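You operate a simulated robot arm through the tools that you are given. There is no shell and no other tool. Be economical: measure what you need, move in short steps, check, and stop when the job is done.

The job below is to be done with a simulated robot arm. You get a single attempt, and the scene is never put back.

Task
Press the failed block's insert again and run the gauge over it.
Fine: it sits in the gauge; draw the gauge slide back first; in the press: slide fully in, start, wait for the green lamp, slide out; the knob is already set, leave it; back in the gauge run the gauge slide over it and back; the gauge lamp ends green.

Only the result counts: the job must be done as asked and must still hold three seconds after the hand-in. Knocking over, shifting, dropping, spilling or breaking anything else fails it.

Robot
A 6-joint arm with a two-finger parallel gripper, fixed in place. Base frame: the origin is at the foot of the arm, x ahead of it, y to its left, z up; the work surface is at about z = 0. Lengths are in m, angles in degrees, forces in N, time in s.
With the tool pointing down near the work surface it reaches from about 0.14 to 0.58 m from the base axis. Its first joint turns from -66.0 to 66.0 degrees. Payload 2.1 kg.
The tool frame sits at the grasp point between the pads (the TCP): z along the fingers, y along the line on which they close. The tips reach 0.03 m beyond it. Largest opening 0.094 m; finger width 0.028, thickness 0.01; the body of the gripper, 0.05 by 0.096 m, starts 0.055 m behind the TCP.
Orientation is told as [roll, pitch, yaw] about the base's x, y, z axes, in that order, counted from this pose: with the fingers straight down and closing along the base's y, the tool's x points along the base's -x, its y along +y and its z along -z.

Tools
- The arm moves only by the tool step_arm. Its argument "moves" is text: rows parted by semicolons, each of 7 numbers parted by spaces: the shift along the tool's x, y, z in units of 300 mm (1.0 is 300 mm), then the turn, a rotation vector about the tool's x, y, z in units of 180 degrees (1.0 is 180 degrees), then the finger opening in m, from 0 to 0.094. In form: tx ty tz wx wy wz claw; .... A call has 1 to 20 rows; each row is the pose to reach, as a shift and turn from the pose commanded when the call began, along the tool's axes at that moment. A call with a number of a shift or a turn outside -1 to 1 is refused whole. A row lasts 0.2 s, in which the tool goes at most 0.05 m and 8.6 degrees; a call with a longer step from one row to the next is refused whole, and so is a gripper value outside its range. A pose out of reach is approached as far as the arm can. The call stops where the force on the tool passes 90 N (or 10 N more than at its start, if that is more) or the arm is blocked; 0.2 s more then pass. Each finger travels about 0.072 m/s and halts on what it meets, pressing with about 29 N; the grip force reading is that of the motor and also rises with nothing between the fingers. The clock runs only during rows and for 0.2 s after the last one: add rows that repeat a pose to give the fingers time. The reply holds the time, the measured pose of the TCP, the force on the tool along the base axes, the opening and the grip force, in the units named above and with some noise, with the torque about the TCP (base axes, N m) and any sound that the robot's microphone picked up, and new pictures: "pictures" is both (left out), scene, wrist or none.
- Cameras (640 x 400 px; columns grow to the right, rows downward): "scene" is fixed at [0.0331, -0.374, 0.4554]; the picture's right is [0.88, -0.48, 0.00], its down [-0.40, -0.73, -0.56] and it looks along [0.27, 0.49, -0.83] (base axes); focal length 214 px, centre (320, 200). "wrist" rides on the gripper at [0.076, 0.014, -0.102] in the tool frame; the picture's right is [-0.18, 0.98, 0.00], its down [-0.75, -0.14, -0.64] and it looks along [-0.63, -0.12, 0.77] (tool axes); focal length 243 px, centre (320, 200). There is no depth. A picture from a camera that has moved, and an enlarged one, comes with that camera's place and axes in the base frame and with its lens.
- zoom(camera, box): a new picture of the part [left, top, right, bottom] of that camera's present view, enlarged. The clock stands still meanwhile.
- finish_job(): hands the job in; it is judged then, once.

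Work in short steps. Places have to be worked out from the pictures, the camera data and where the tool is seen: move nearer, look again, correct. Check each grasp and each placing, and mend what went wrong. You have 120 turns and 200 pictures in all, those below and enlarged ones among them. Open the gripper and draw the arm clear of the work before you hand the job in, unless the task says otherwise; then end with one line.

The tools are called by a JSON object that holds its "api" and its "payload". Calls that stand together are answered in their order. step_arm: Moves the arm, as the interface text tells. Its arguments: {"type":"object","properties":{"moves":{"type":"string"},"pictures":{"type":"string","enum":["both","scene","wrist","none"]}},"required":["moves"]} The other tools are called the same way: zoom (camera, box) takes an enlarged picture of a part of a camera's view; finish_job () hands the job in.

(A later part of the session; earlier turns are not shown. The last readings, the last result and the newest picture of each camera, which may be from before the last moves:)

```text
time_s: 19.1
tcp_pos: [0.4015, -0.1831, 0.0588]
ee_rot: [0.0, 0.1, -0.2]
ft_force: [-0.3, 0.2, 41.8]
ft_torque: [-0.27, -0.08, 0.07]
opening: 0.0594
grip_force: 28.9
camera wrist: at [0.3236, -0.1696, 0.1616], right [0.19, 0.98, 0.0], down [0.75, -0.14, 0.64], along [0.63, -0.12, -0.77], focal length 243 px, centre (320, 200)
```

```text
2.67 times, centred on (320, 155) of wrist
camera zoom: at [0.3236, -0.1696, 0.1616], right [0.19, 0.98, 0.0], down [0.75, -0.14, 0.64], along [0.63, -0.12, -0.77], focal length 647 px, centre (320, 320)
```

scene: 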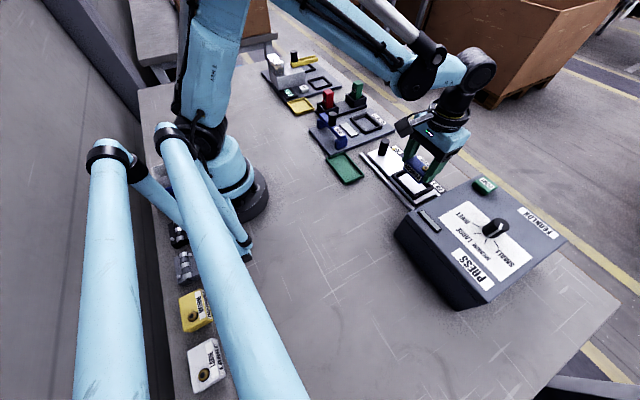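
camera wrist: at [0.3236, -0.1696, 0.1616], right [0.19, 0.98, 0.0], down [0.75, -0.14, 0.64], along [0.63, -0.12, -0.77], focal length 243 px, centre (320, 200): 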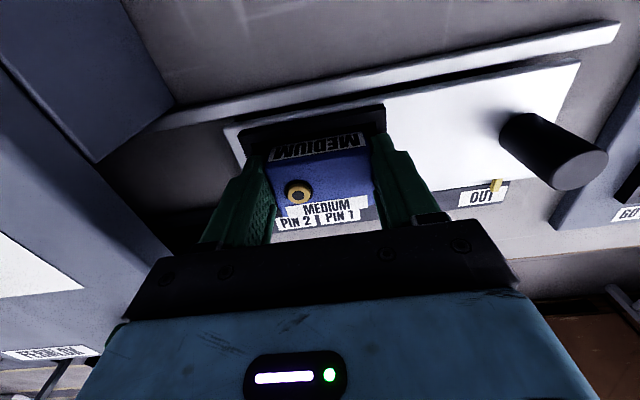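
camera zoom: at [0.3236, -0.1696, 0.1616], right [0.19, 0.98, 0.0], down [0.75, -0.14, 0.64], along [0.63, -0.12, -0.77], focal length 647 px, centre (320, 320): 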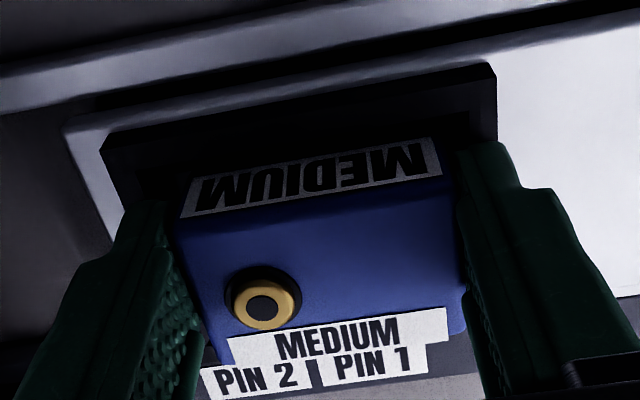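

Firm floor contact at z≈0.059. I open and lift clear to check the seating.

{"api": "step_arm", "payload": {"moves": "0 0 -0.004 0 0 0 0.065; 0 0 -0.004 0 0 0 0.076; 0 0 -0.06 0 0 0 0.076; 0 0 -0.2 0 0 0 0.076", "pictures": "both"}}

{"api": "zoom", "payload": {"camera": "wrist", "box": [200, 40, 440, 220]}}

{"api": "zoom", "payload": {"camera": "scene", "box": [360, 130, 480, 220]}}

```text
time_s: 20.1
tcp_pos: [0.4013, -0.1838, 0.1176]
ee_rot: [0.1, 0.2, -0.1]
ft_force: [-0.2, -0.6, -0.3]
ft_torque: [0.02, 0.01, 0.02]
opening: 0.076
grip_force: 0.0
camera wrist: at [0.323, -0.1697, 0.2206], right [0.19, 0.98, 0.0], down [0.75, -0.14, 0.64], along [0.63, -0.12, -0.77], focal length 243 px, centre (320, 200)
```

scene: 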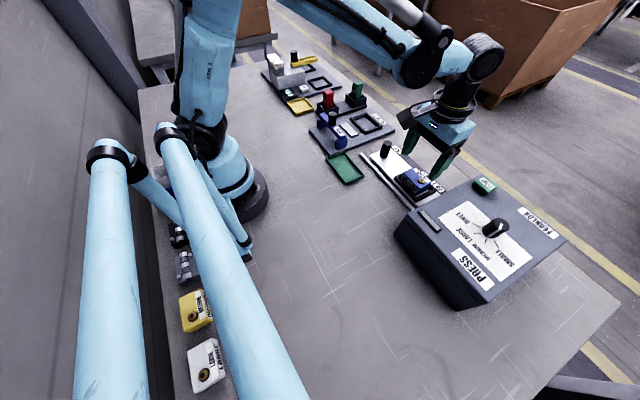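
wrist: 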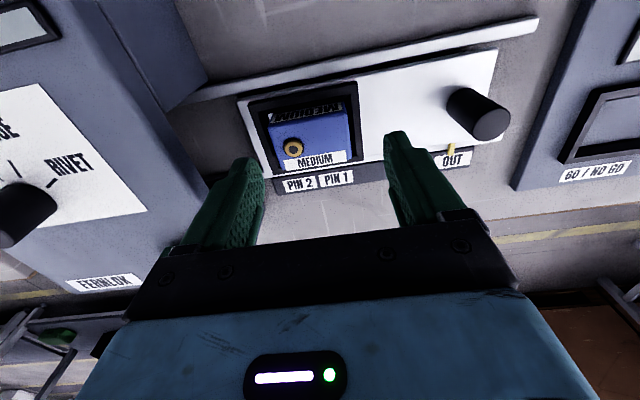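

```text
2.22 times, centred on (320, 130) of wrist
camera zoom: at [0.323, -0.1697, 0.2206], right [0.19, 0.98, 0.0], down [0.75, -0.14, 0.64], along [0.63, -0.12, -0.77], focal length 539 px, centre (320, 356)
```

zoom: 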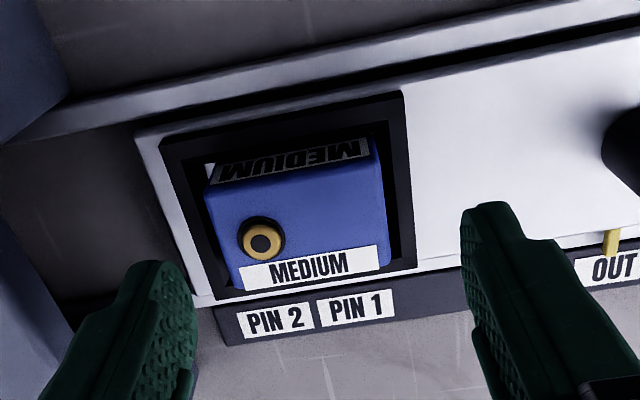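

```text
4.44 times, centred on (420, 175) of scene
camera zoom: at [0.0331, -0.374, 0.4554], right [0.88, -0.48, 0.0], down [-0.4, -0.73, -0.56], along [0.27, 0.49, -0.83], focal length 953 px, centre (-124, 311)
```

zoom: 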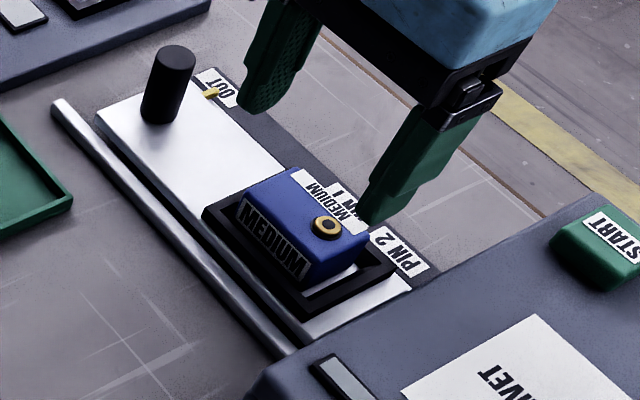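

The block is seated in the press nest. Next I go over the carriage knob, which I estimate at (0.40, -0.076).

{"api": "step_arm", "payload": {"moves": "0 0 -0.14 0 0 0 0.06; 0.01 0.12 -0.16 0 0 0 0.05; 0.02 0.25 -0.16 0 0 0 0.045; 0.03 0.36 -0.16 0 0 0 0.045; 0.03 0.36 -0.13 0 0 0 0.045", "pictures": "both"}}

{"api": "zoom", "payload": {"camera": "scene", "box": [360, 130, 480, 220]}}

{"api": "zoom", "payload": {"camera": "wrist", "box": [160, 60, 420, 220]}}

```text
time_s: 21.3
tcp_pos: [0.392, -0.0755, 0.1543]
ee_rot: [0.1, 0.1, -0.3]
ft_force: [-0.2, 0.6, 0.5]
ft_torque: [0.01, -0.02, -0.01]
opening: 0.0446
grip_force: 0.1
camera wrist: at [0.3149, -0.0612, 0.2583], right [0.19, 0.98, 0.0], down [0.75, -0.14, 0.64], along [0.63, -0.12, -0.77], focal length 243 px, centre (320, 200)
```

scene: 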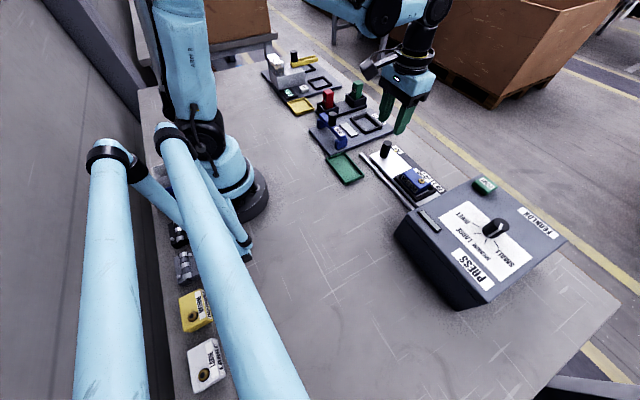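
wrist: 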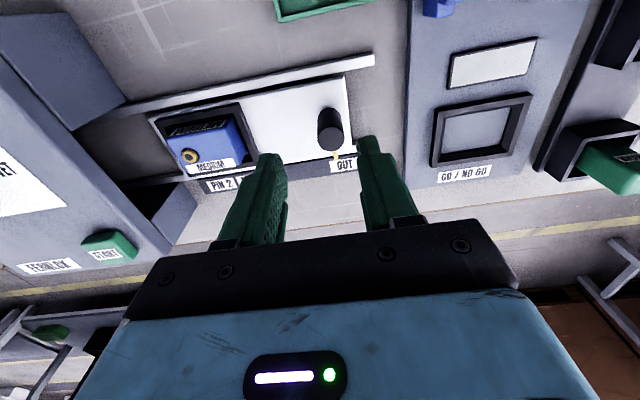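

```text
4.44 times, centred on (420, 175) of scene
camera zoom: at [0.0331, -0.374, 0.4554], right [0.88, -0.48, 0.0], down [-0.4, -0.73, -0.56], along [0.27, 0.49, -0.83], focal length 953 px, centre (-124, 311)
```

zoom: 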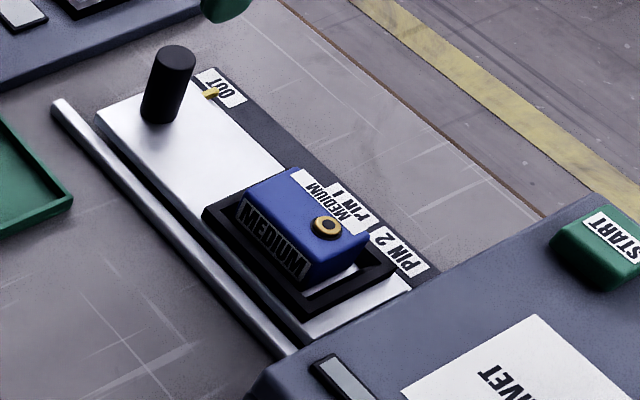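

```text
2.46 times, centred on (290, 140) of wrist
camera zoom: at [0.3149, -0.0612, 0.2583], right [0.19, 0.98, 0.0], down [0.75, -0.14, 0.64], along [0.63, -0.12, -0.77], focal length 597 px, centre (394, 348)
```

zoom: 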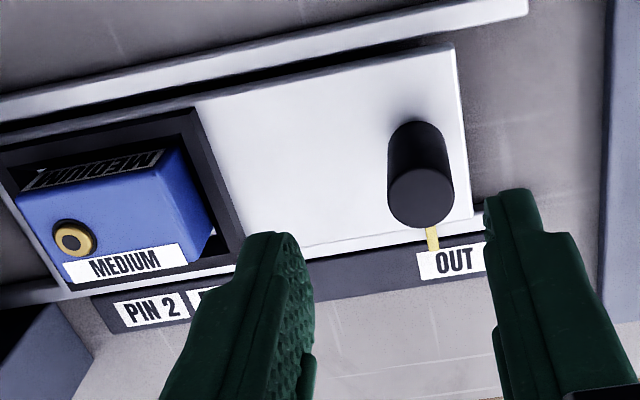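

Before going on, I want to confirm the block is flat in the nest, so I move back for a lower-angle view of it.

{"api": "step_arm", "payload": {"moves": "0.12 -0.07 0 0 0 0 0.045; 0.24 -0.14 0 0 0 0 0.045; 0.36 -0.22 0.04 0 0 0 0.045; 0.47 -0.3 0.1 0 0 0 0.045; 0.5 -0.36 0.2 0 0 0 0.045; 0.5 -0.36 0.28 0 0 0 0.045", "pictures": "wrist"}}

{"api": "zoom", "payload": {"camera": "wrist", "box": [200, 20, 440, 200]}}

```text
time_s: 22.7
tcp_pos: [0.2415, -0.1833, 0.0735]
ee_rot: [0.1, 0.1, -0.1]
ft_force: [-0.4, 0.4, -0.8]
ft_torque: [0.02, 0.01, 0.0]
opening: 0.0448
grip_force: 0.0
camera wrist: at [0.1636, -0.1689, 0.1751], right [0.19, 0.98, 0.0], down [0.75, -0.14, 0.64], along [0.63, -0.12, -0.77], focal length 243 px, centre (320, 200)
```

wrist: 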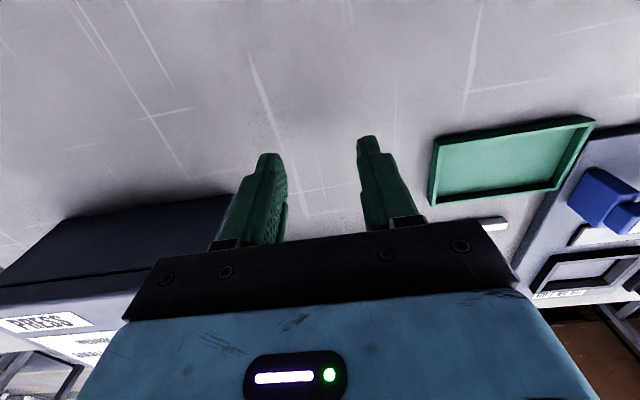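

```text
2.22 times, centred on (320, 110) of wrist
camera zoom: at [0.1636, -0.1689, 0.1751], right [0.19, 0.98, 0.0], down [0.75, -0.14, 0.64], along [0.63, -0.12, -0.77], focal length 539 px, centre (320, 400)
```

zoom: 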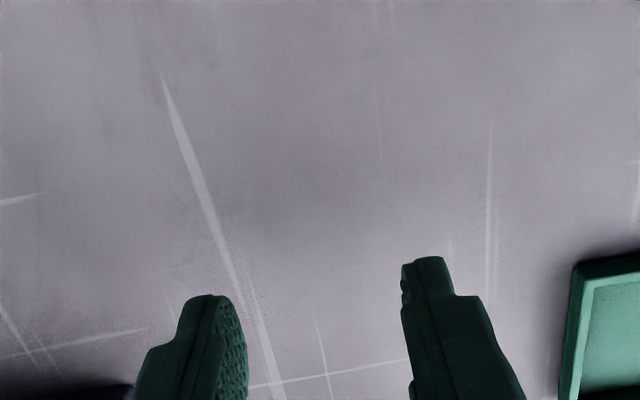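

The camera's forward view is hidden by the gripper, so I view the block from its +y side instead.

{"api": "step_arm", "payload": {"moves": "0 0 -0.15 0 0 0 0.045; 0 0.05 -0.27 0 0 0 0.045; -0.05 0.18 -0.27 0 0 0 0.045; -0.15 0.3 -0.27 0 0 0 0.045; -0.25 0.42 -0.27 0 0 0 0.045; -0.36 0.53 -0.27 0 0 0 0.045; -0.5 0.6 -0.25 0 0 0 0.045; -0.5 0.6 -0.15 0 0 0 0.045; -0.5 0.6 -0.09 0 0 0 0.045", "pictures": "wrist"}}

{"api": "zoom", "payload": {"camera": "wrist", "box": [0, 130, 160, 250]}}

```text
time_s: 24.7
tcp_pos: [0.3943, -0.0037, 0.101]
ee_rot: [0.1, -0.1, -0.1]
ft_force: [0.0, -0.1, -0.1]
ft_torque: [0.0, 0.01, -0.01]
opening: 0.0448
grip_force: 0.0
camera wrist: at [0.3163, 0.0104, 0.2026], right [0.19, 0.98, 0.0], down [0.75, -0.14, 0.64], along [0.63, -0.12, -0.77], focal length 243 px, centre (320, 200)
```

wrist: 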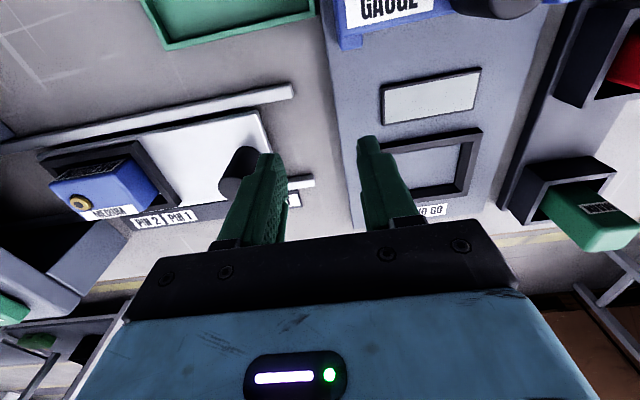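

```text
3.33 times, centred on (80, 190) of wrist
camera zoom: at [0.3163, 0.0104, 0.2026], right [0.19, 0.98, 0.0], down [0.75, -0.14, 0.64], along [0.63, -0.12, -0.77], focal length 809 px, centre (1120, 233)
```

zoom: 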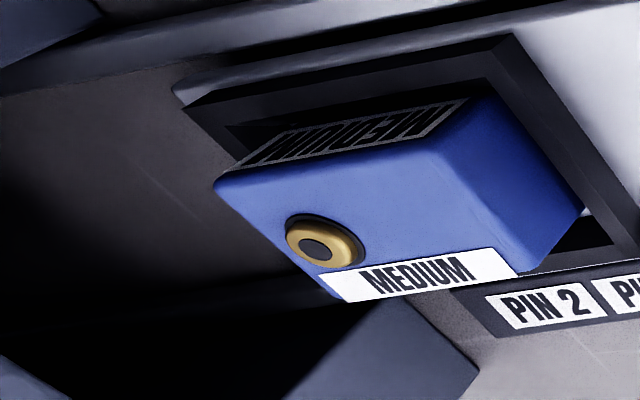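

The block's top is level (z≈0.053 at both corners), so it is seated. I re-estimate the press knob at (0.404, -0.069), top ≈0.07, and go to grip it.

{"api": "step_arm", "payload": {"moves": "0 0 -0.09 0 0 0 0.045; -0.02 -0.1 -0.09 0 0 0 0.045; -0.03 -0.218 -0.09 0 0 0 0.045; -0.03 -0.218 -0.03 0 0 0 0.045", "pictures": "wrist"}}

{"api": "zoom", "payload": {"camera": "scene", "box": [350, 110, 470, 200]}}

```text
time_s: 25.7
tcp_pos: [0.4007, -0.0712, 0.1092]
ee_rot: [0.1, 0.0, -0.2]
ft_force: [0.8, 0.4, -0.5]
ft_torque: [0.02, -0.02, 0.02]
opening: 0.0448
grip_force: 0.0
camera wrist: at [0.3244, -0.0561, 0.2121], right [0.19, 0.98, 0.0], down [0.75, -0.14, 0.64], along [0.63, -0.12, -0.77], focal length 243 px, centre (320, 200)
```

wrist: 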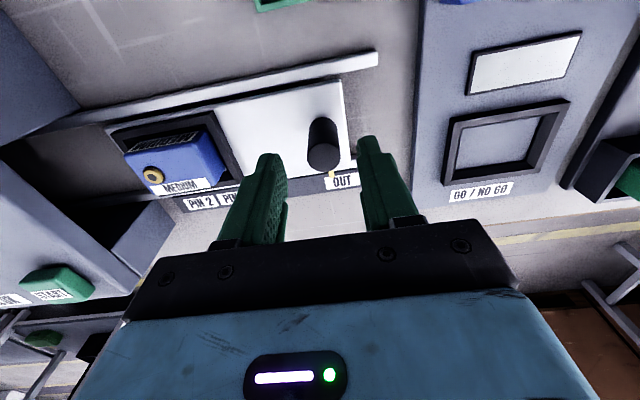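

```text
4.44 times, centred on (410, 155) of scene
camera zoom: at [0.0331, -0.3741, 0.4554], right [0.88, -0.48, 0.0], down [-0.4, -0.73, -0.56], along [0.27, 0.49, -0.83], focal length 953 px, centre (-80, 400)
```

zoom: 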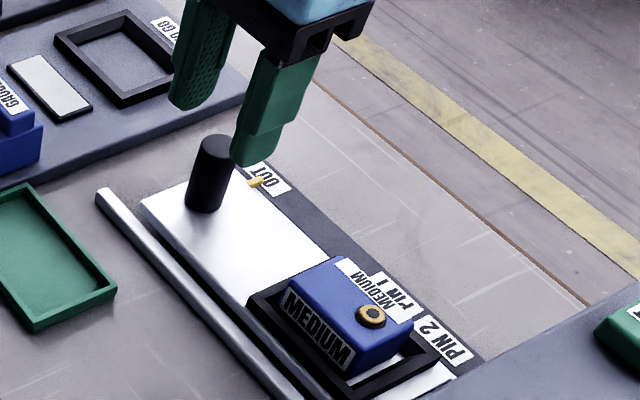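

Knob confirmed at (0.405, -0.068). Descend and close.

{"api": "step_arm", "payload": {"moves": "-0.012 0.009 0.06 0 0 0 0.045; -0.012 0.009 0.12 0 0 0 0.045; -0.012 0.009 0.12 0 0 0 0.0; -0.012 0.009 0.12 0 0 0 0.0; -0.012 0.009 0.12 0 0 0 0.0", "pictures": "wrist"}}

```text
time_s: 26.9
tcp_pos: [0.405, -0.0683, 0.0735]
ee_rot: [0.1, 0.1, 0.0]
ft_force: [2.3, 1.0, -1.6]
ft_torque: [-0.54, 0.26, -0.01]
opening: 0.0234
grip_force: 45.3
camera wrist: at [0.3277, -0.0533, 0.1754], right [0.19, 0.98, 0.0], down [0.75, -0.14, 0.64], along [0.63, -0.12, -0.77], focal length 243 px, centre (320, 200)
```

wrist: 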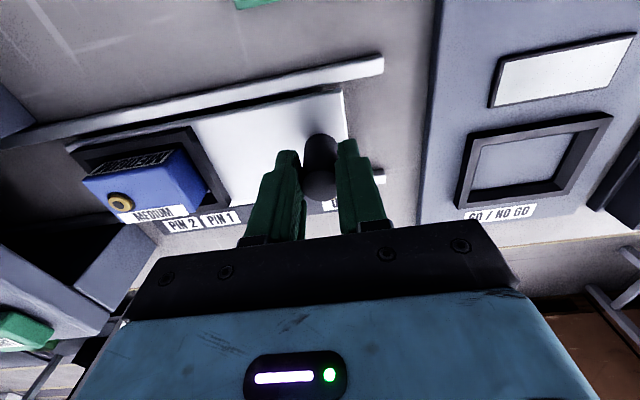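

Gripped cleanly. I push the carriage toward the press (-y) in 15 mm steps.

{"api": "step_arm", "payload": {"moves": "0 -0.05 0 0 0 0 0.0; 0 -0.1 0 0 0 0 0.0; 0 -0.15 0 0 0 0 0.0; 0 -0.2 0 0 0 0 0.0", "pictures": "both"}}

{"api": "zoom", "payload": {"camera": "scene", "box": [350, 110, 510, 220]}}

```text
time_s: 27.9
tcp_pos: [0.4054, -0.1272, 0.0731]
ee_rot: [0.1, 0.1, -0.1]
ft_force: [5.2, 1.3, -33.6]
ft_torque: [-0.51, -0.41, 0.01]
opening: 0.0234
grip_force: 45.1
camera wrist: at [0.3275, -0.1134, 0.1758], right [0.19, 0.98, 0.0], down [0.75, -0.14, 0.64], along [0.63, -0.12, -0.77], focal length 243 px, centre (320, 200)
```

scene: 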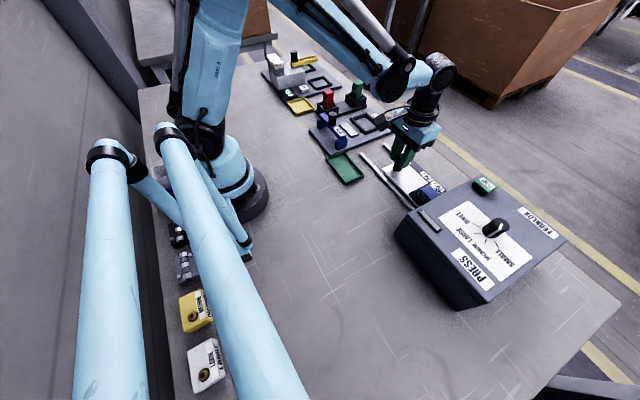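
wrist: 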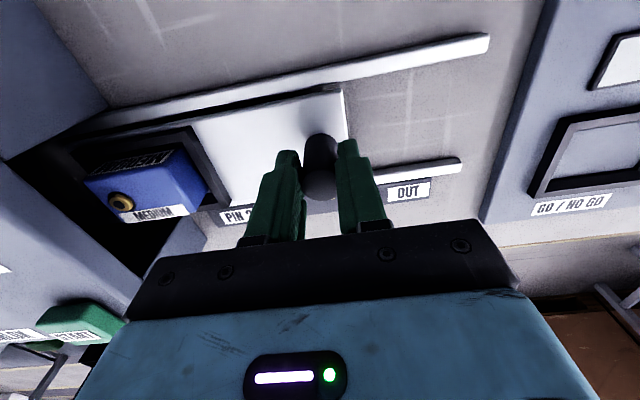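

```text
3.64 times, centred on (430, 165) of scene
camera zoom: at [0.0333, -0.3741, 0.4553], right [0.88, -0.48, 0.0], down [-0.4, -0.73, -0.56], along [0.27, 0.49, -0.83], focal length 780 px, centre (-80, 327)
```

zoom: 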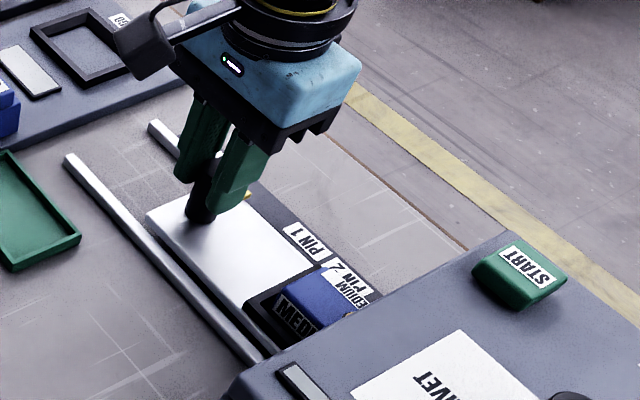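

It slides freely. Continue in, easing the z load.

{"api": "step_arm", "payload": {"moves": "0 -0.04 0.002 0 0 0 0.0; 0 -0.08 0.002 0 0 0 0.0; 0 -0.12 0.002 0 0 0 0.0; 0 -0.16 0.002 0 0 0 0.0", "pictures": "both"}}

{"api": "zoom", "payload": {"camera": "scene", "box": [350, 110, 510, 220]}}

```text
time_s: 28.9
tcp_pos: [0.4042, -0.1756, 0.0735]
ee_rot: [-0.1, 0.1, -0.2]
ft_force: [4.7, 0.5, 36.1]
ft_torque: [-0.5, -0.32, -0.03]
opening: 0.0233
grip_force: 44.8
camera wrist: at [0.3274, -0.161, 0.1755], right [0.19, 0.98, 0.0], down [0.75, -0.14, 0.64], along [0.63, -0.12, -0.77], focal length 243 px, centre (320, 200)
```

scene: 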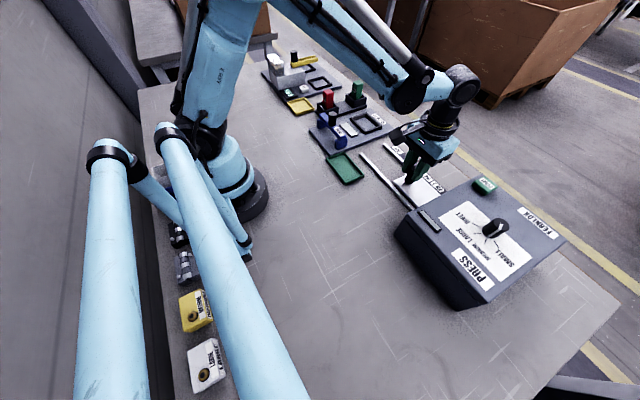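
wrist: 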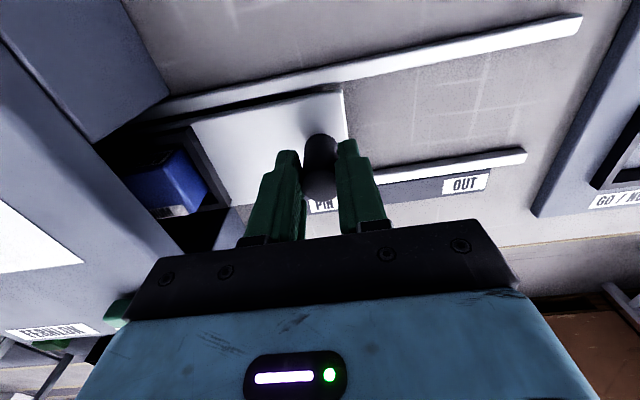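

```text
3.64 times, centred on (430, 165) of scene
camera zoom: at [0.033, -0.374, 0.4554], right [0.88, -0.48, 0.0], down [-0.4, -0.73, -0.56], along [0.27, 0.49, -0.83], focal length 780 px, centre (-80, 327)
```

zoom: 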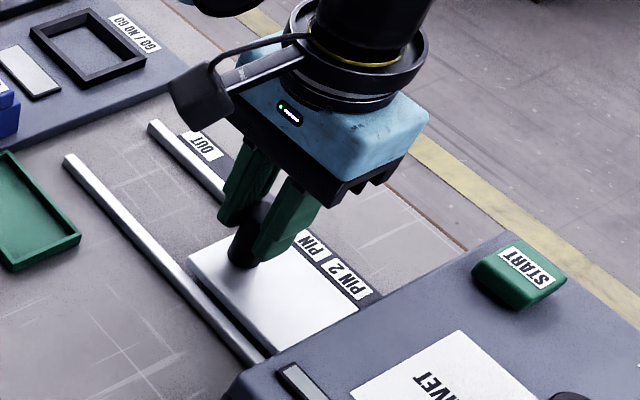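

Continue inward with smaller steps, watching for the stop; the y force will show it.

{"api": "step_arm", "payload": {"moves": "0 -0.025 0 0 0 0 0.0; 0 -0.05 0 0 0 0 0.0; 0 -0.075 0 0 0 0 0.0; 0 -0.1 0 0 0 0 0.0", "pictures": "both"}}

{"api": "zoom", "payload": {"camera": "scene", "box": [350, 110, 510, 220]}}

```text
time_s: 29.9
tcp_pos: [0.4049, -0.2045, 0.0718]
ee_rot: [0.0, 0.1, -0.2]
ft_force: [5.9, 1.3, 36.5]
ft_torque: [-0.45, -0.37, -0.01]
opening: 0.0233
grip_force: 44.7
camera wrist: at [0.3273, -0.1907, 0.1748], right [0.19, 0.98, 0.0], down [0.75, -0.14, 0.64], along [0.63, -0.12, -0.77], focal length 243 px, centre (320, 200)
```

scene: 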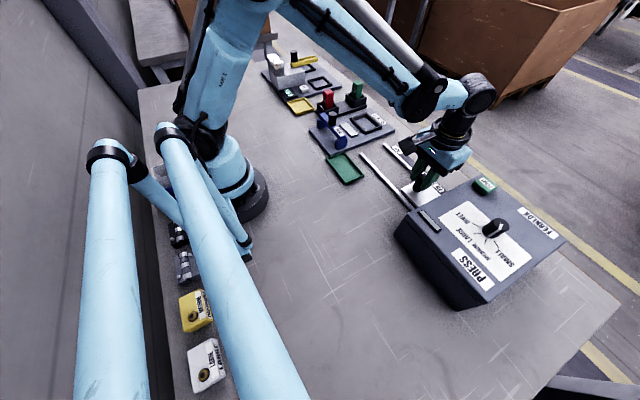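
wrist: 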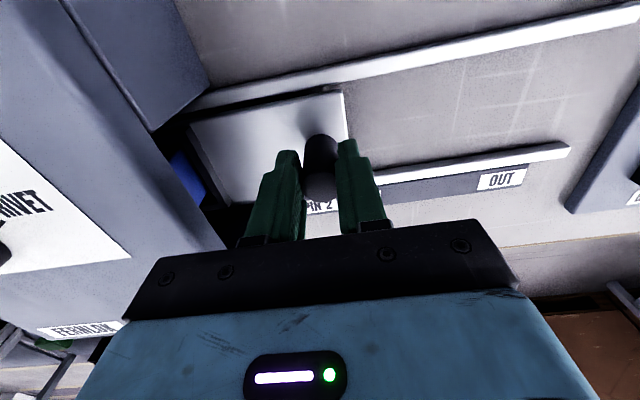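

```text
3.64 times, centred on (430, 165) of scene
camera zoom: at [0.033, -0.374, 0.4555], right [0.88, -0.48, 0.0], down [-0.4, -0.73, -0.56], along [0.27, 0.49, -0.83], focal length 780 px, centre (-80, 327)
```

zoom: 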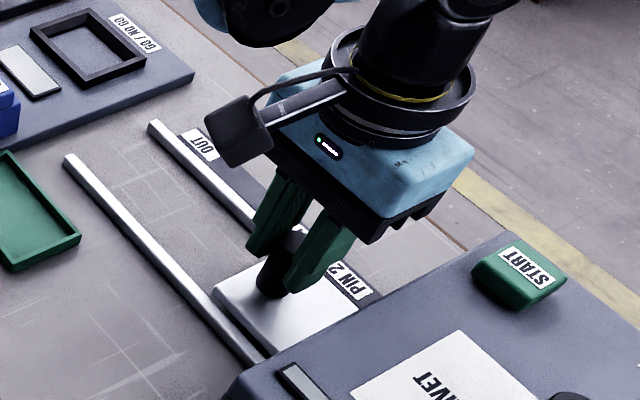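

Still moving freely; the pointer nears PIN 2. Continue in fine steps.

{"api": "step_arm", "payload": {"moves": "0 -0.02 0 0 0 0 0.0; 0 -0.04 0 0 0 0 0.0; 0 -0.06 0 0 0 0 0.0", "pictures": "both"}}

{"api": "zoom", "payload": {"camera": "scene", "box": [370, 120, 530, 230]}}

```text
time_s: 30.7
tcp_pos: [0.4042, -0.2197, 0.0706]
ee_rot: [0.2, 0.1, 0.0]
ft_force: [5.9, 13.5, 30.9]
ft_torque: [-0.43, -0.69, -0.02]
opening: 0.0232
grip_force: 44.8
camera wrist: at [0.3271, -0.2069, 0.174], right [0.18, 0.98, 0.01], down [0.75, -0.15, 0.64], along [0.63, -0.11, -0.77], focal length 243 px, centre (320, 200)
```

scene: 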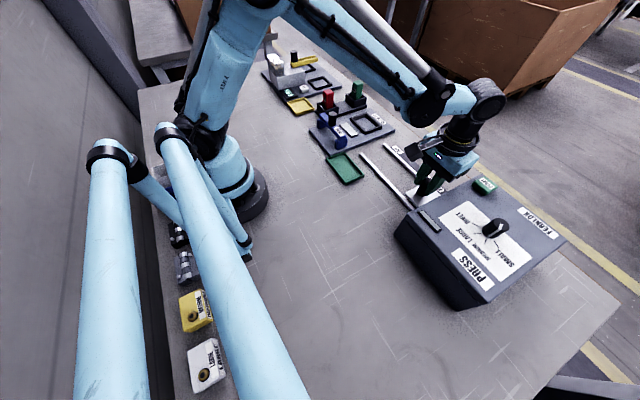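
wrist: 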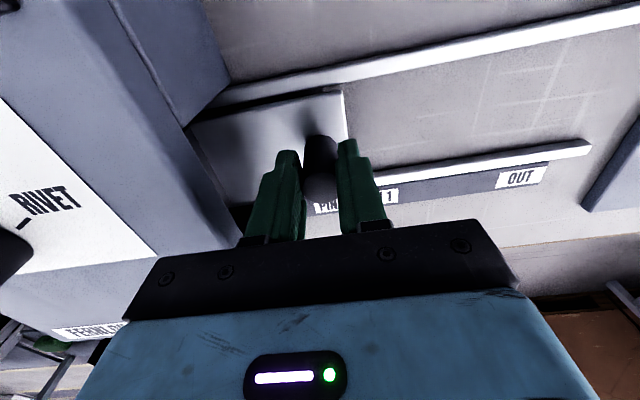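

```text
3.64 times, centred on (450, 175) of scene
camera zoom: at [0.033, -0.374, 0.4554], right [0.88, -0.48, 0.0], down [-0.4, -0.73, -0.56], along [0.27, 0.49, -0.83], focal length 780 px, centre (-153, 291)
```

zoom: 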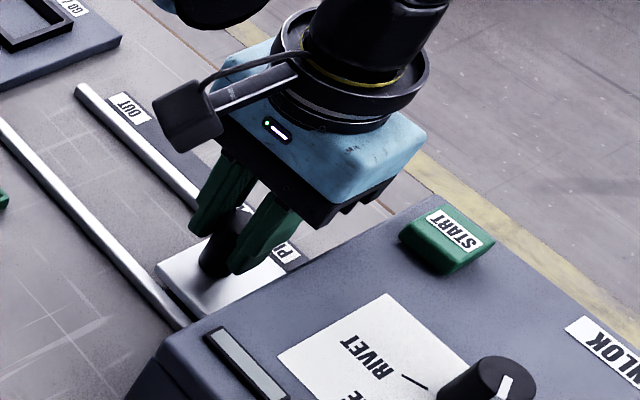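

A y force of 13 N suggests the stop is being reached. Push a little more to confirm.

{"api": "step_arm", "payload": {"moves": "0 -0.006 0 0 0 0 0.0; 0 -0.012 0 0 0 0 0.0; 0 -0.012 0 0 0 0 0.0", "pictures": "none"}}

```text
time_s: 31.5
tcp_pos: [0.4044, -0.2213, 0.0716]
ee_rot: [0.9, 0.2, 0.3]
ft_force: [-13.0, 44.3, 17.8]
ft_torque: [0.01, -0.87, 0.44]
opening: 0.0238
grip_force: 45.4
```

The carriage stops hard at y≈-0.220 (pointer at PIN 2). I relax, release, rise and look at the press top and START button.

{"api": "step_arm", "payload": {"moves": "0 0.01 0 0 0 0 0.0; 0 0.01 0 0 0 0 0.045; 0 0.01 0 0 0 0 0.045; 0 0.01 -0.12 0 0 0 0.045; 0 0.01 -0.26 0 0 0 0.045; 0 0.01 -0.4 0 0 0 0.045", "pictures": "both"}}

{"api": "zoom", "payload": {"camera": "scene", "box": [370, 120, 590, 280]}}

```text
time_s: 32.9
tcp_pos: [0.4054, -0.2222, 0.1941]
ee_rot: [0.1, 0.1, -0.1]
ft_force: [0.2, -1.0, 0.5]
ft_torque: [-0.02, 0.01, -0.02]
opening: 0.0453
grip_force: 0.1
camera wrist: at [0.3292, -0.2083, 0.2965], right [0.19, 0.98, 0.0], down [0.75, -0.14, 0.64], along [0.63, -0.12, -0.77], focal length 243 px, centre (320, 200)
```

scene: 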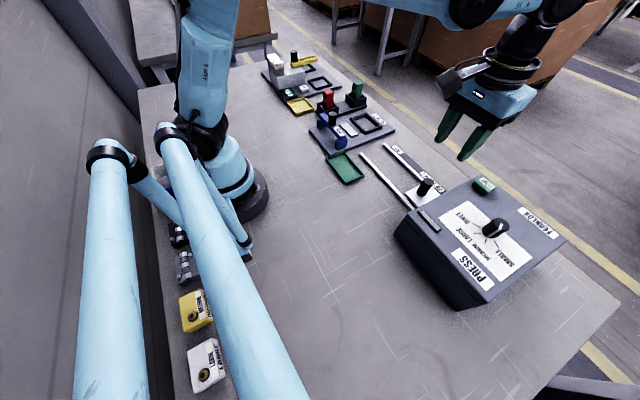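
wrist: 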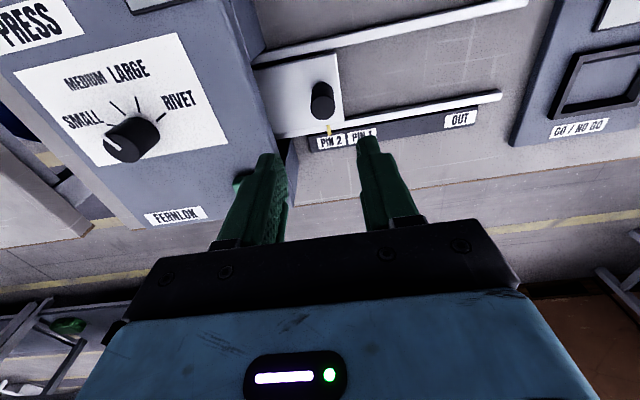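

```text
2.50 times, centred on (480, 200) of scene
camera zoom: at [0.0331, -0.374, 0.4554], right [0.88, -0.48, 0.0], down [-0.4, -0.73, -0.56], along [0.27, 0.49, -0.83], focal length 536 px, centre (-80, 200)
```

zoom: 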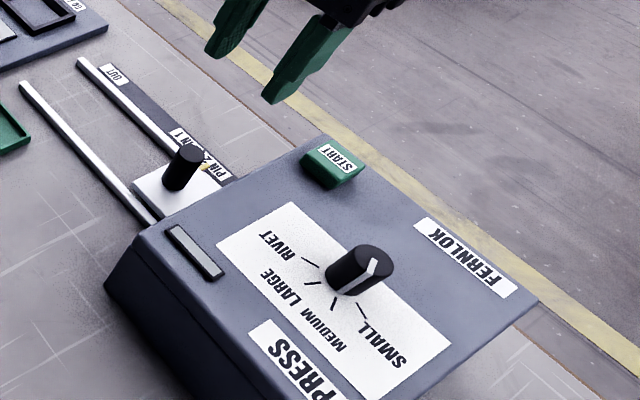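

{"api": "zoom", "payload": {"camera": "wrist", "box": [220, 60, 420, 180]}}

```text
3.20 times, centred on (320, 120) of wrist
camera zoom: at [0.3292, -0.2083, 0.2965], right [0.19, 0.98, 0.0], down [0.75, -0.14, 0.64], along [0.63, -0.12, -0.77], focal length 776 px, centre (320, 456)
```

zoom: 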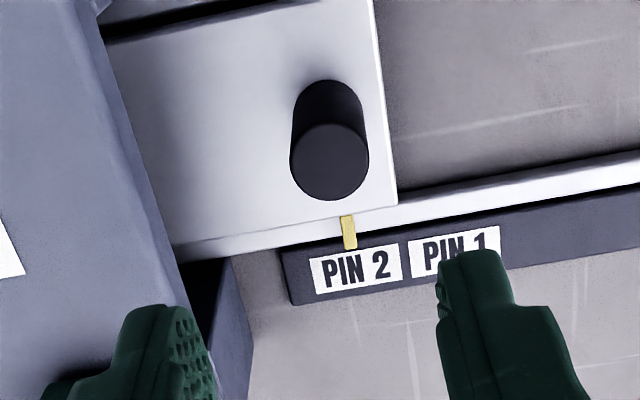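

The pointer is exactly at PIN 2, so the slide is fully in. Now I move with closed fingers to see the START button.

{"api": "step_arm", "payload": {"moves": "0 -0.05 -0.08 0 0 0 0.03; 0.03 -0.15 -0.12 0 0 0 0.01; 0.06 -0.25 -0.12 0 0 0 0.0; 0.06 -0.25 -0.12 0 0 0 0.0", "pictures": "wrist"}}

{"api": "zoom", "payload": {"camera": "wrist", "box": [200, 60, 440, 240]}}

```text
time_s: 33.9
tcp_pos: [0.3856, -0.2996, 0.2303]
ee_rot: [0.1, 0.2, -0.1]
ft_force: [0.8, 0.4, 0.1]
ft_torque: [-0.01, -0.02, -0.02]
opening: 0.0001
grip_force: 29.5
camera wrist: at [0.3092, -0.2859, 0.332], right [0.19, 0.98, 0.0], down [0.75, -0.14, 0.64], along [0.63, -0.12, -0.77], focal length 243 px, centre (320, 200)
```

wrist: 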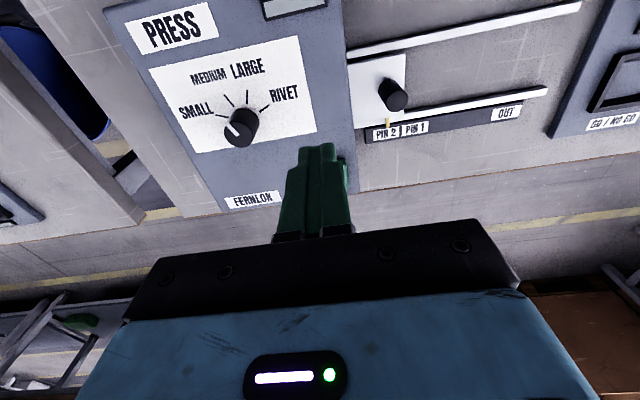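

```text
2.22 times, centred on (320, 150) of wrist
camera zoom: at [0.3092, -0.2859, 0.332], right [0.19, 0.98, 0.0], down [0.75, -0.14, 0.64], along [0.63, -0.12, -0.77], focal length 539 px, centre (320, 311)
```

zoom: 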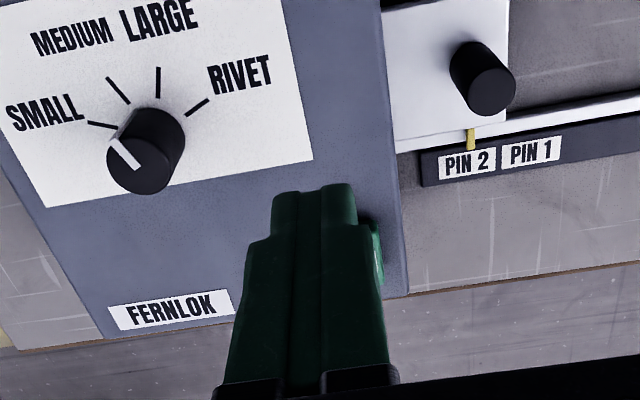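

Triangulating several views puts START at about (0.461, -0.299, 0.104). I move above it with fingertips at about z 0.13.

{"api": "step_arm", "payload": {"moves": "-0.12 0 0 0 0 0 0.0; -0.248 0 0.05 0 0 0 0.0; -0.248 0 0.15 0 0 0 0.0; -0.248 0 0.23 0 0 0 0.0", "pictures": "both"}}

{"api": "zoom", "payload": {"camera": "scene", "box": [430, 130, 550, 220]}}

{"api": "zoom", "payload": {"camera": "wrist", "box": [220, 60, 440, 240]}}

```text
time_s: 34.9
tcp_pos: [0.4605, -0.2976, 0.1564]
ee_rot: [0.1, 0.2, -0.1]
ft_force: [0.4, 0.0, 0.1]
ft_torque: [-0.02, -0.01, -0.04]
opening: 0.0
grip_force: 28.8
camera wrist: at [0.3845, -0.2845, 0.2594], right [0.19, 0.98, 0.0], down [0.75, -0.14, 0.64], along [0.63, -0.12, -0.77], focal length 243 px, centre (320, 200)
```

scene: 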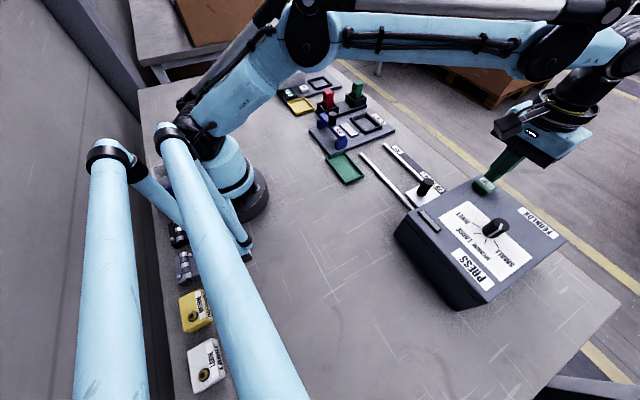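
wrist: 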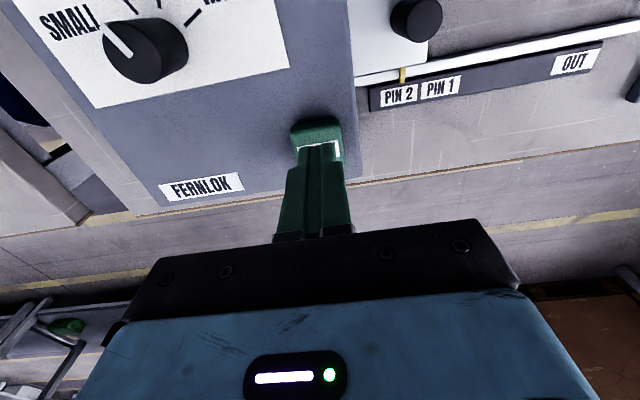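

```text
4.44 times, centred on (490, 175) of scene
camera zoom: at [0.0332, -0.374, 0.4554], right [0.88, -0.48, 0.0], down [-0.4, -0.73, -0.56], along [0.27, 0.49, -0.83], focal length 953 px, centre (-436, 311)
```

zoom: 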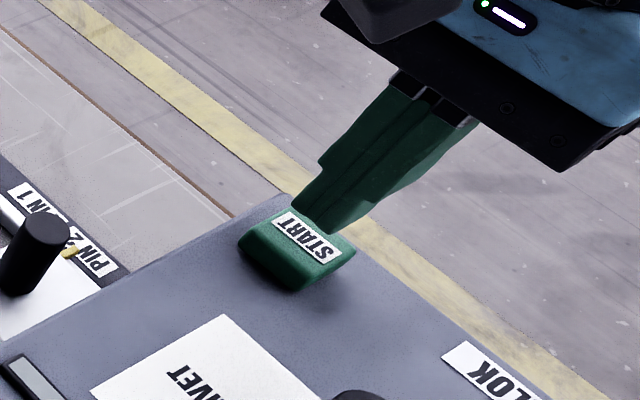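

```text
2.22 times, centred on (330, 150) of wrist
camera zoom: at [0.3845, -0.2845, 0.2594], right [0.19, 0.98, 0.0], down [0.75, -0.14, 0.64], along [0.63, -0.12, -0.77], focal length 539 px, centre (298, 311)
```

zoom: 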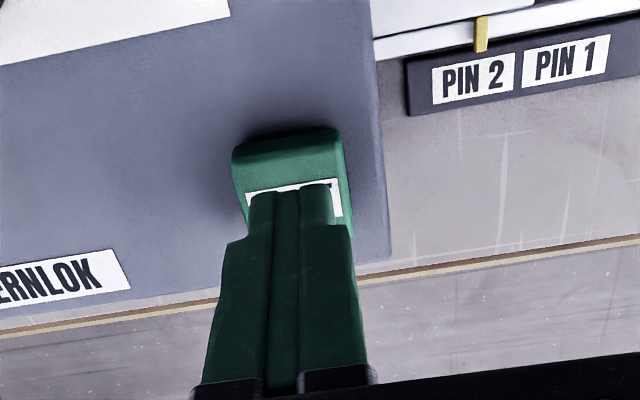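

The fingertips are above the button. I shift by 4 mm and press down in small steps.

{"api": "step_arm", "payload": {"moves": "-0.013 -0.01 0.03 0 0 0 0.0; -0.013 -0.01 0.055 0 0 0 0.0; -0.013 -0.01 0.075 0 0 0 0.0; -0.013 -0.01 0.09 0 0 0 0.0", "pictures": "scene"}}

{"api": "zoom", "payload": {"camera": "scene", "box": [390, 130, 550, 250]}}

```text
time_s: 35.9
tcp_pos: [0.4654, -0.3029, 0.1329]
ee_rot: [0.2, 0.0, -0.1]
ft_force: [5.2, 1.1, 25.8]
ft_torque: [0.03, -0.2, 0.01]
opening: 0.0
grip_force: 29.0
heard: click
```

scene: 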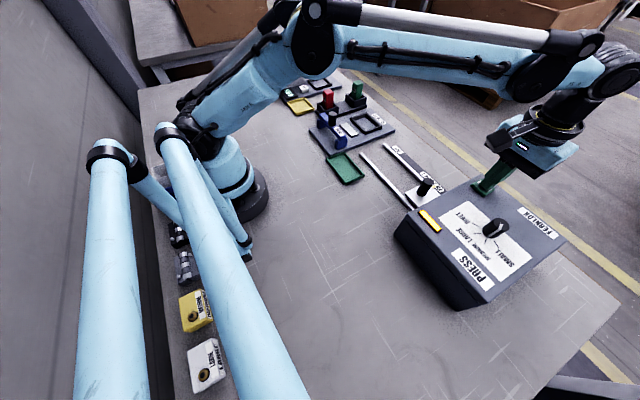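

```text
3.33 times, centred on (470, 190) of scene
camera zoom: at [0.033, -0.374, 0.4554], right [0.88, -0.48, 0.0], down [-0.4, -0.73, -0.56], along [0.27, 0.49, -0.83], focal length 715 px, centre (-180, 233)
```

zoom: 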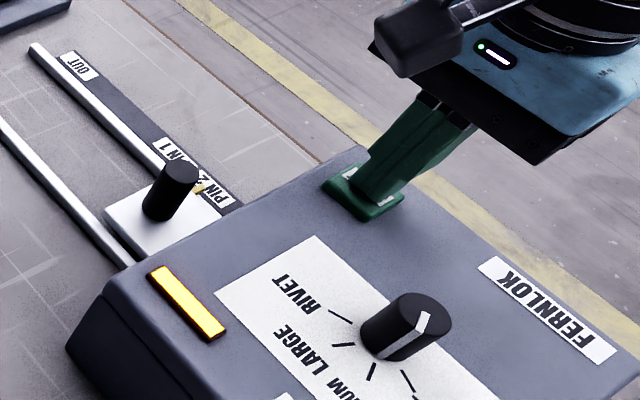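

The button clicked and the lamp is amber. I lift off and wait for green.

{"api": "step_arm", "payload": {"moves": "0 0 -0.1 0 0 0 0.0; 0 0 -0.22 0 0 0 0.0; 0 0 -0.22 0 0 0 0.02; 0 0 -0.22 0 0 0 0.045; 0 0 -0.22 0 0 0 0.045; 0 0 -0.22 0 0 0 0.045; 0 0 -0.22 0 0 0 0.045; 0 0 -0.22 0 0 0 0.045; 0 0 -0.22 0 0 0 0.045; 0 0 -0.22 0 0 0 0.045", "pictures": "scene"}}

```text
time_s: 38.1
tcp_pos: [0.4646, -0.3014, 0.1976]
ee_rot: [0.1, 0.1, -0.1]
ft_force: [0.4, -0.3, -0.4]
ft_torque: [-0.01, 0.03, 0.0]
opening: 0.0451
grip_force: 0.1
```

scene: 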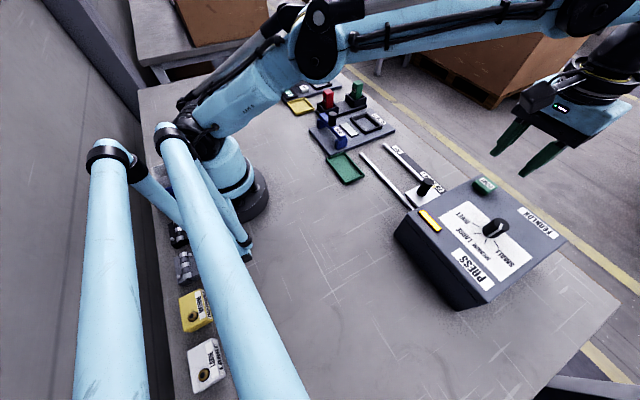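

Still amber. I wait while moving back above the carriage knob, near (0.405, -0.22), staying high.

{"api": "step_arm", "payload": {"moves": "0.05 0.07 0 0 0 0 0.045; 0.12 0.17 0 0 0 0 0.045; 0.198 0.268 0 0 0 0 0.045; 0.198 0.268 0.08 0 0 0 0.045; 0.198 0.268 0.15 0 0 0 0.045; 0.198 0.268 0.15 0 0 0 0.045; 0.198 0.268 0.15 0 0 0 0.045; 0.198 0.268 0.15 0 0 0 0.045; 0.198 0.268 0.15 0 0 0 0.045; 0.198 0.268 0.15 0 0 0 0.045; 0.198 0.268 0.15 0 0 0 0.045", "pictures": "both"}}

```text
time_s: 40.5
tcp_pos: [0.4055, -0.2201, 0.1528]
ee_rot: [0.2, 0.0, -0.1]
ft_force: [0.0, 0.9, 0.3]
ft_torque: [0.01, 0.0, -0.02]
opening: 0.0449
grip_force: 0.1
camera wrist: at [0.3281, -0.2055, 0.2567], right [0.19, 0.98, 0.0], down [0.75, -0.14, 0.64], along [0.63, -0.12, -0.77], focal length 243 px, centre (320, 200)
```

scene: 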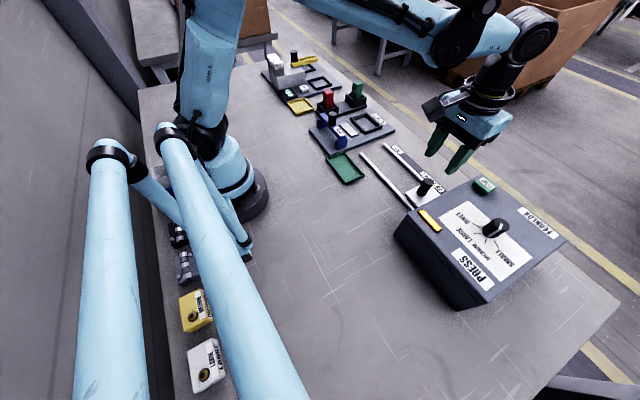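
wrist: 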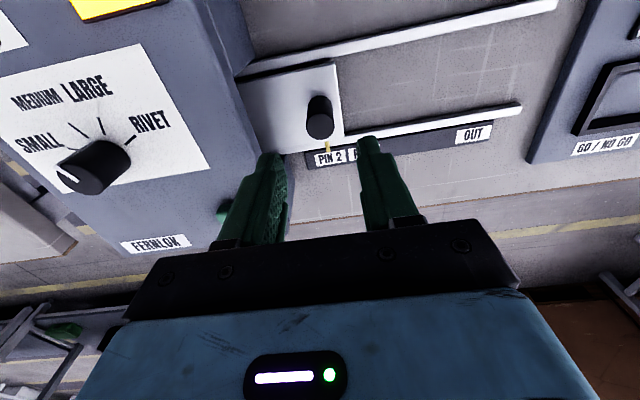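

Still amber; wait in place.

{"api": "step_arm", "payload": {"moves": "0 0 0 0 0 0 0.045; 0 0 0 0 0 0 0.045; 0 0 0 0 0 0 0.045; 0 0 0 0 0 0 0.045; 0 0 0 0 0 0 0.045; 0 0 0 0 0 0 0.045; 0 0 0 0 0 0 0.045; 0 0 0 0 0 0 0.045; 0 0 0 0 0 0 0.045; 0 0 0 0 0 0 0.045; 0 0 0 0 0 0 0.045; 0 0 0 0 0 0 0.045; 0 0 0 0 0 0 0.045; 0 0 0 0 0 0 0.045; 0 0 0 0 0 0 0.045", "pictures": "scene"}}

```text
time_s: 43.7
tcp_pos: [0.4064, -0.2195, 0.1534]
ee_rot: [0.1, 0.1, -0.1]
ft_force: [0.3, 0.1, 0.3]
ft_torque: [0.0, -0.02, 0.01]
opening: 0.0452
grip_force: 0.0
```

scene: 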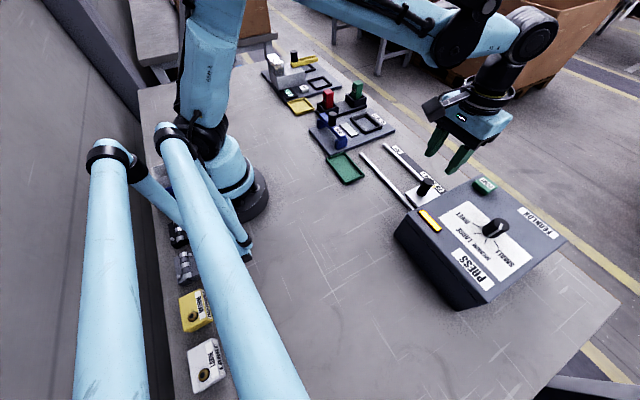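

Lamp still amber; wait longer.

{"api": "step_arm", "payload": {"moves": "0 0 0 0 0 0 0.045; 0 0 0 0 0 0 0.045; 0 0 0 0 0 0 0.045; 0 0 0 0 0 0 0.045; 0 0 0 0 0 0 0.045; 0 0 0 0 0 0 0.045; 0 0 0 0 0 0 0.045; 0 0 0 0 0 0 0.045; 0 0 0 0 0 0 0.045; 0 0 0 0 0 0 0.045; 0 0 0 0 0 0 0.045; 0 0 0 0 0 0 0.045; 0 0 0 0 0 0 0.045; 0 0 0 0 0 0 0.045; 0 0 0 0 0 0 0.045; 0 0 0 0 0 0 0.045; 0 0 0 0 0 0 0.045; 0 0 0 0 0 0 0.045; 0 0 0 0 0 0 0.045; 0 0 0 0 0 0 0.045", "pictures": "scene"}}

```text
time_s: 47.9
tcp_pos: [0.4054, -0.2197, 0.1535]
ee_rot: [0.1, 0.1, -0.1]
ft_force: [0.5, -0.3, -1.0]
ft_torque: [0.03, 0.01, 0.01]
opening: 0.0448
grip_force: 0.1
```

scene: 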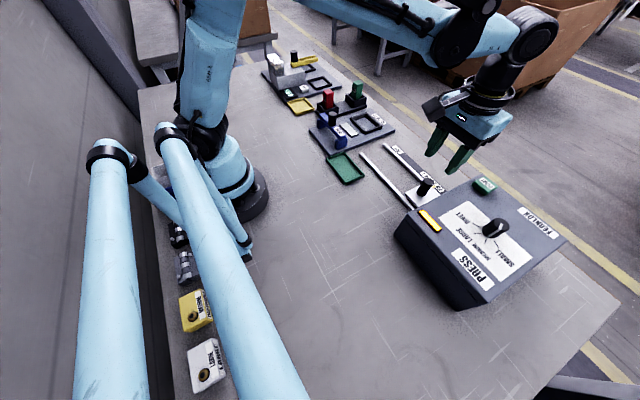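

Still amber after 12 s; wait further.

{"api": "step_arm", "payload": {"moves": "0 0 0 0 0 0 0.045; 0 0 0 0 0 0 0.045; 0 0 0 0 0 0 0.045; 0 0 0 0 0 0 0.045; 0 0 0 0 0 0 0.045; 0 0 0 0 0 0 0.045; 0 0 0 0 0 0 0.045; 0 0 0 0 0 0 0.045; 0 0 0 0 0 0 0.045; 0 0 0 0 0 0 0.045; 0 0 0 0 0 0 0.045; 0 0 0 0 0 0 0.045; 0 0 0 0 0 0 0.045; 0 0 0 0 0 0 0.045; 0 0 0 0 0 0 0.045; 0 0 0 0 0 0 0.045; 0 0 0 0 0 0 0.045; 0 0 0 0 0 0 0.045; 0 0 0 0 0 0 0.045; 0 0 0 0 0 0 0.045", "pictures": "none"}}

{"api": "step_arm", "payload": {"moves": "0 0 0 0 0 0 0.045; 0 0 0 0 0 0 0.045; 0 0 0 0 0 0 0.045; 0 0 0 0 0 0 0.045; 0 0 0 0 0 0 0.045; 0 0 0 0 0 0 0.045; 0 0 0 0 0 0 0.045; 0 0 0 0 0 0 0.045; 0 0 0 0 0 0 0.045; 0 0 0 0 0 0 0.045", "pictures": "scene"}}

{"api": "zoom", "payload": {"camera": "scene", "box": [390, 150, 550, 270]}}

```text
time_s: 52.1
tcp_pos: [0.404, -0.2193, 0.1533]
ee_rot: [0.0, 0.1, -0.1]
ft_force: [-0.9, 0.2, 0.3]
ft_torque: [0.0, 0.03, 0.03]
opening: 0.0449
grip_force: 0.0
```

```text
time_s: 54.3
tcp_pos: [0.4052, -0.221, 0.1539]
ee_rot: [0.0, 0.0, -0.1]
ft_force: [1.1, -0.5, 0.2]
ft_torque: [0.02, 0.03, 0.0]
opening: 0.0452
grip_force: 0.1
```

scene: 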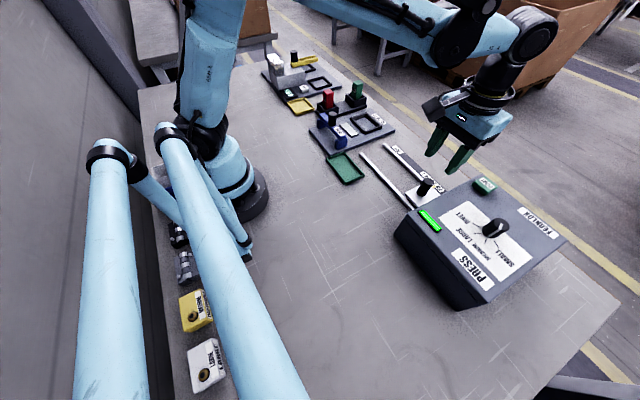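

```text
3.33 times, centred on (470, 210) of scene
camera zoom: at [0.0331, -0.374, 0.4554], right [0.88, -0.48, 0.0], down [-0.4, -0.73, -0.56], along [0.27, 0.49, -0.83], focal length 715 px, centre (-180, 167)
```

zoom: 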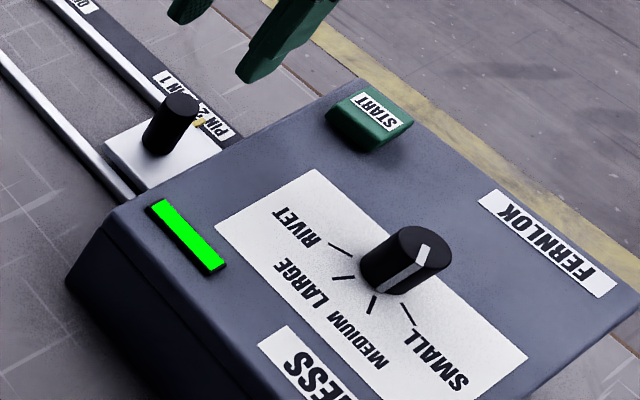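

Lamp is green. I descend on the knob and grip it.

{"api": "step_arm", "payload": {"moves": "0 0 0.1 0 0 0 0.045; 0 0 0.2 0 0 0 0.045; 0 0 0.268 0 0 0 0.045; 0 0 0.268 0 0 0 0.0; 0 0 0.268 0 0 0 0.0; 0 0 0.268 0 0 0 0.0", "pictures": "wrist"}}

```text
time_s: 55.7
tcp_pos: [0.4052, -0.2212, 0.0722]
ee_rot: [0.2, 0.2, -0.1]
ft_force: [-3.2, 10.3, -6.1]
ft_torque: [-0.4, -0.01, 0.05]
opening: 0.0234
grip_force: 45.0
camera wrist: at [0.3281, -0.2064, 0.1746], right [0.19, 0.98, 0.0], down [0.76, -0.14, 0.64], along [0.63, -0.12, -0.77], focal length 243 px, centre (320, 200)
```

wrist: 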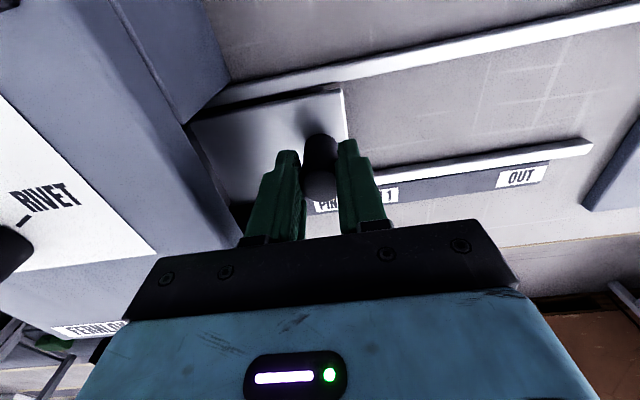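

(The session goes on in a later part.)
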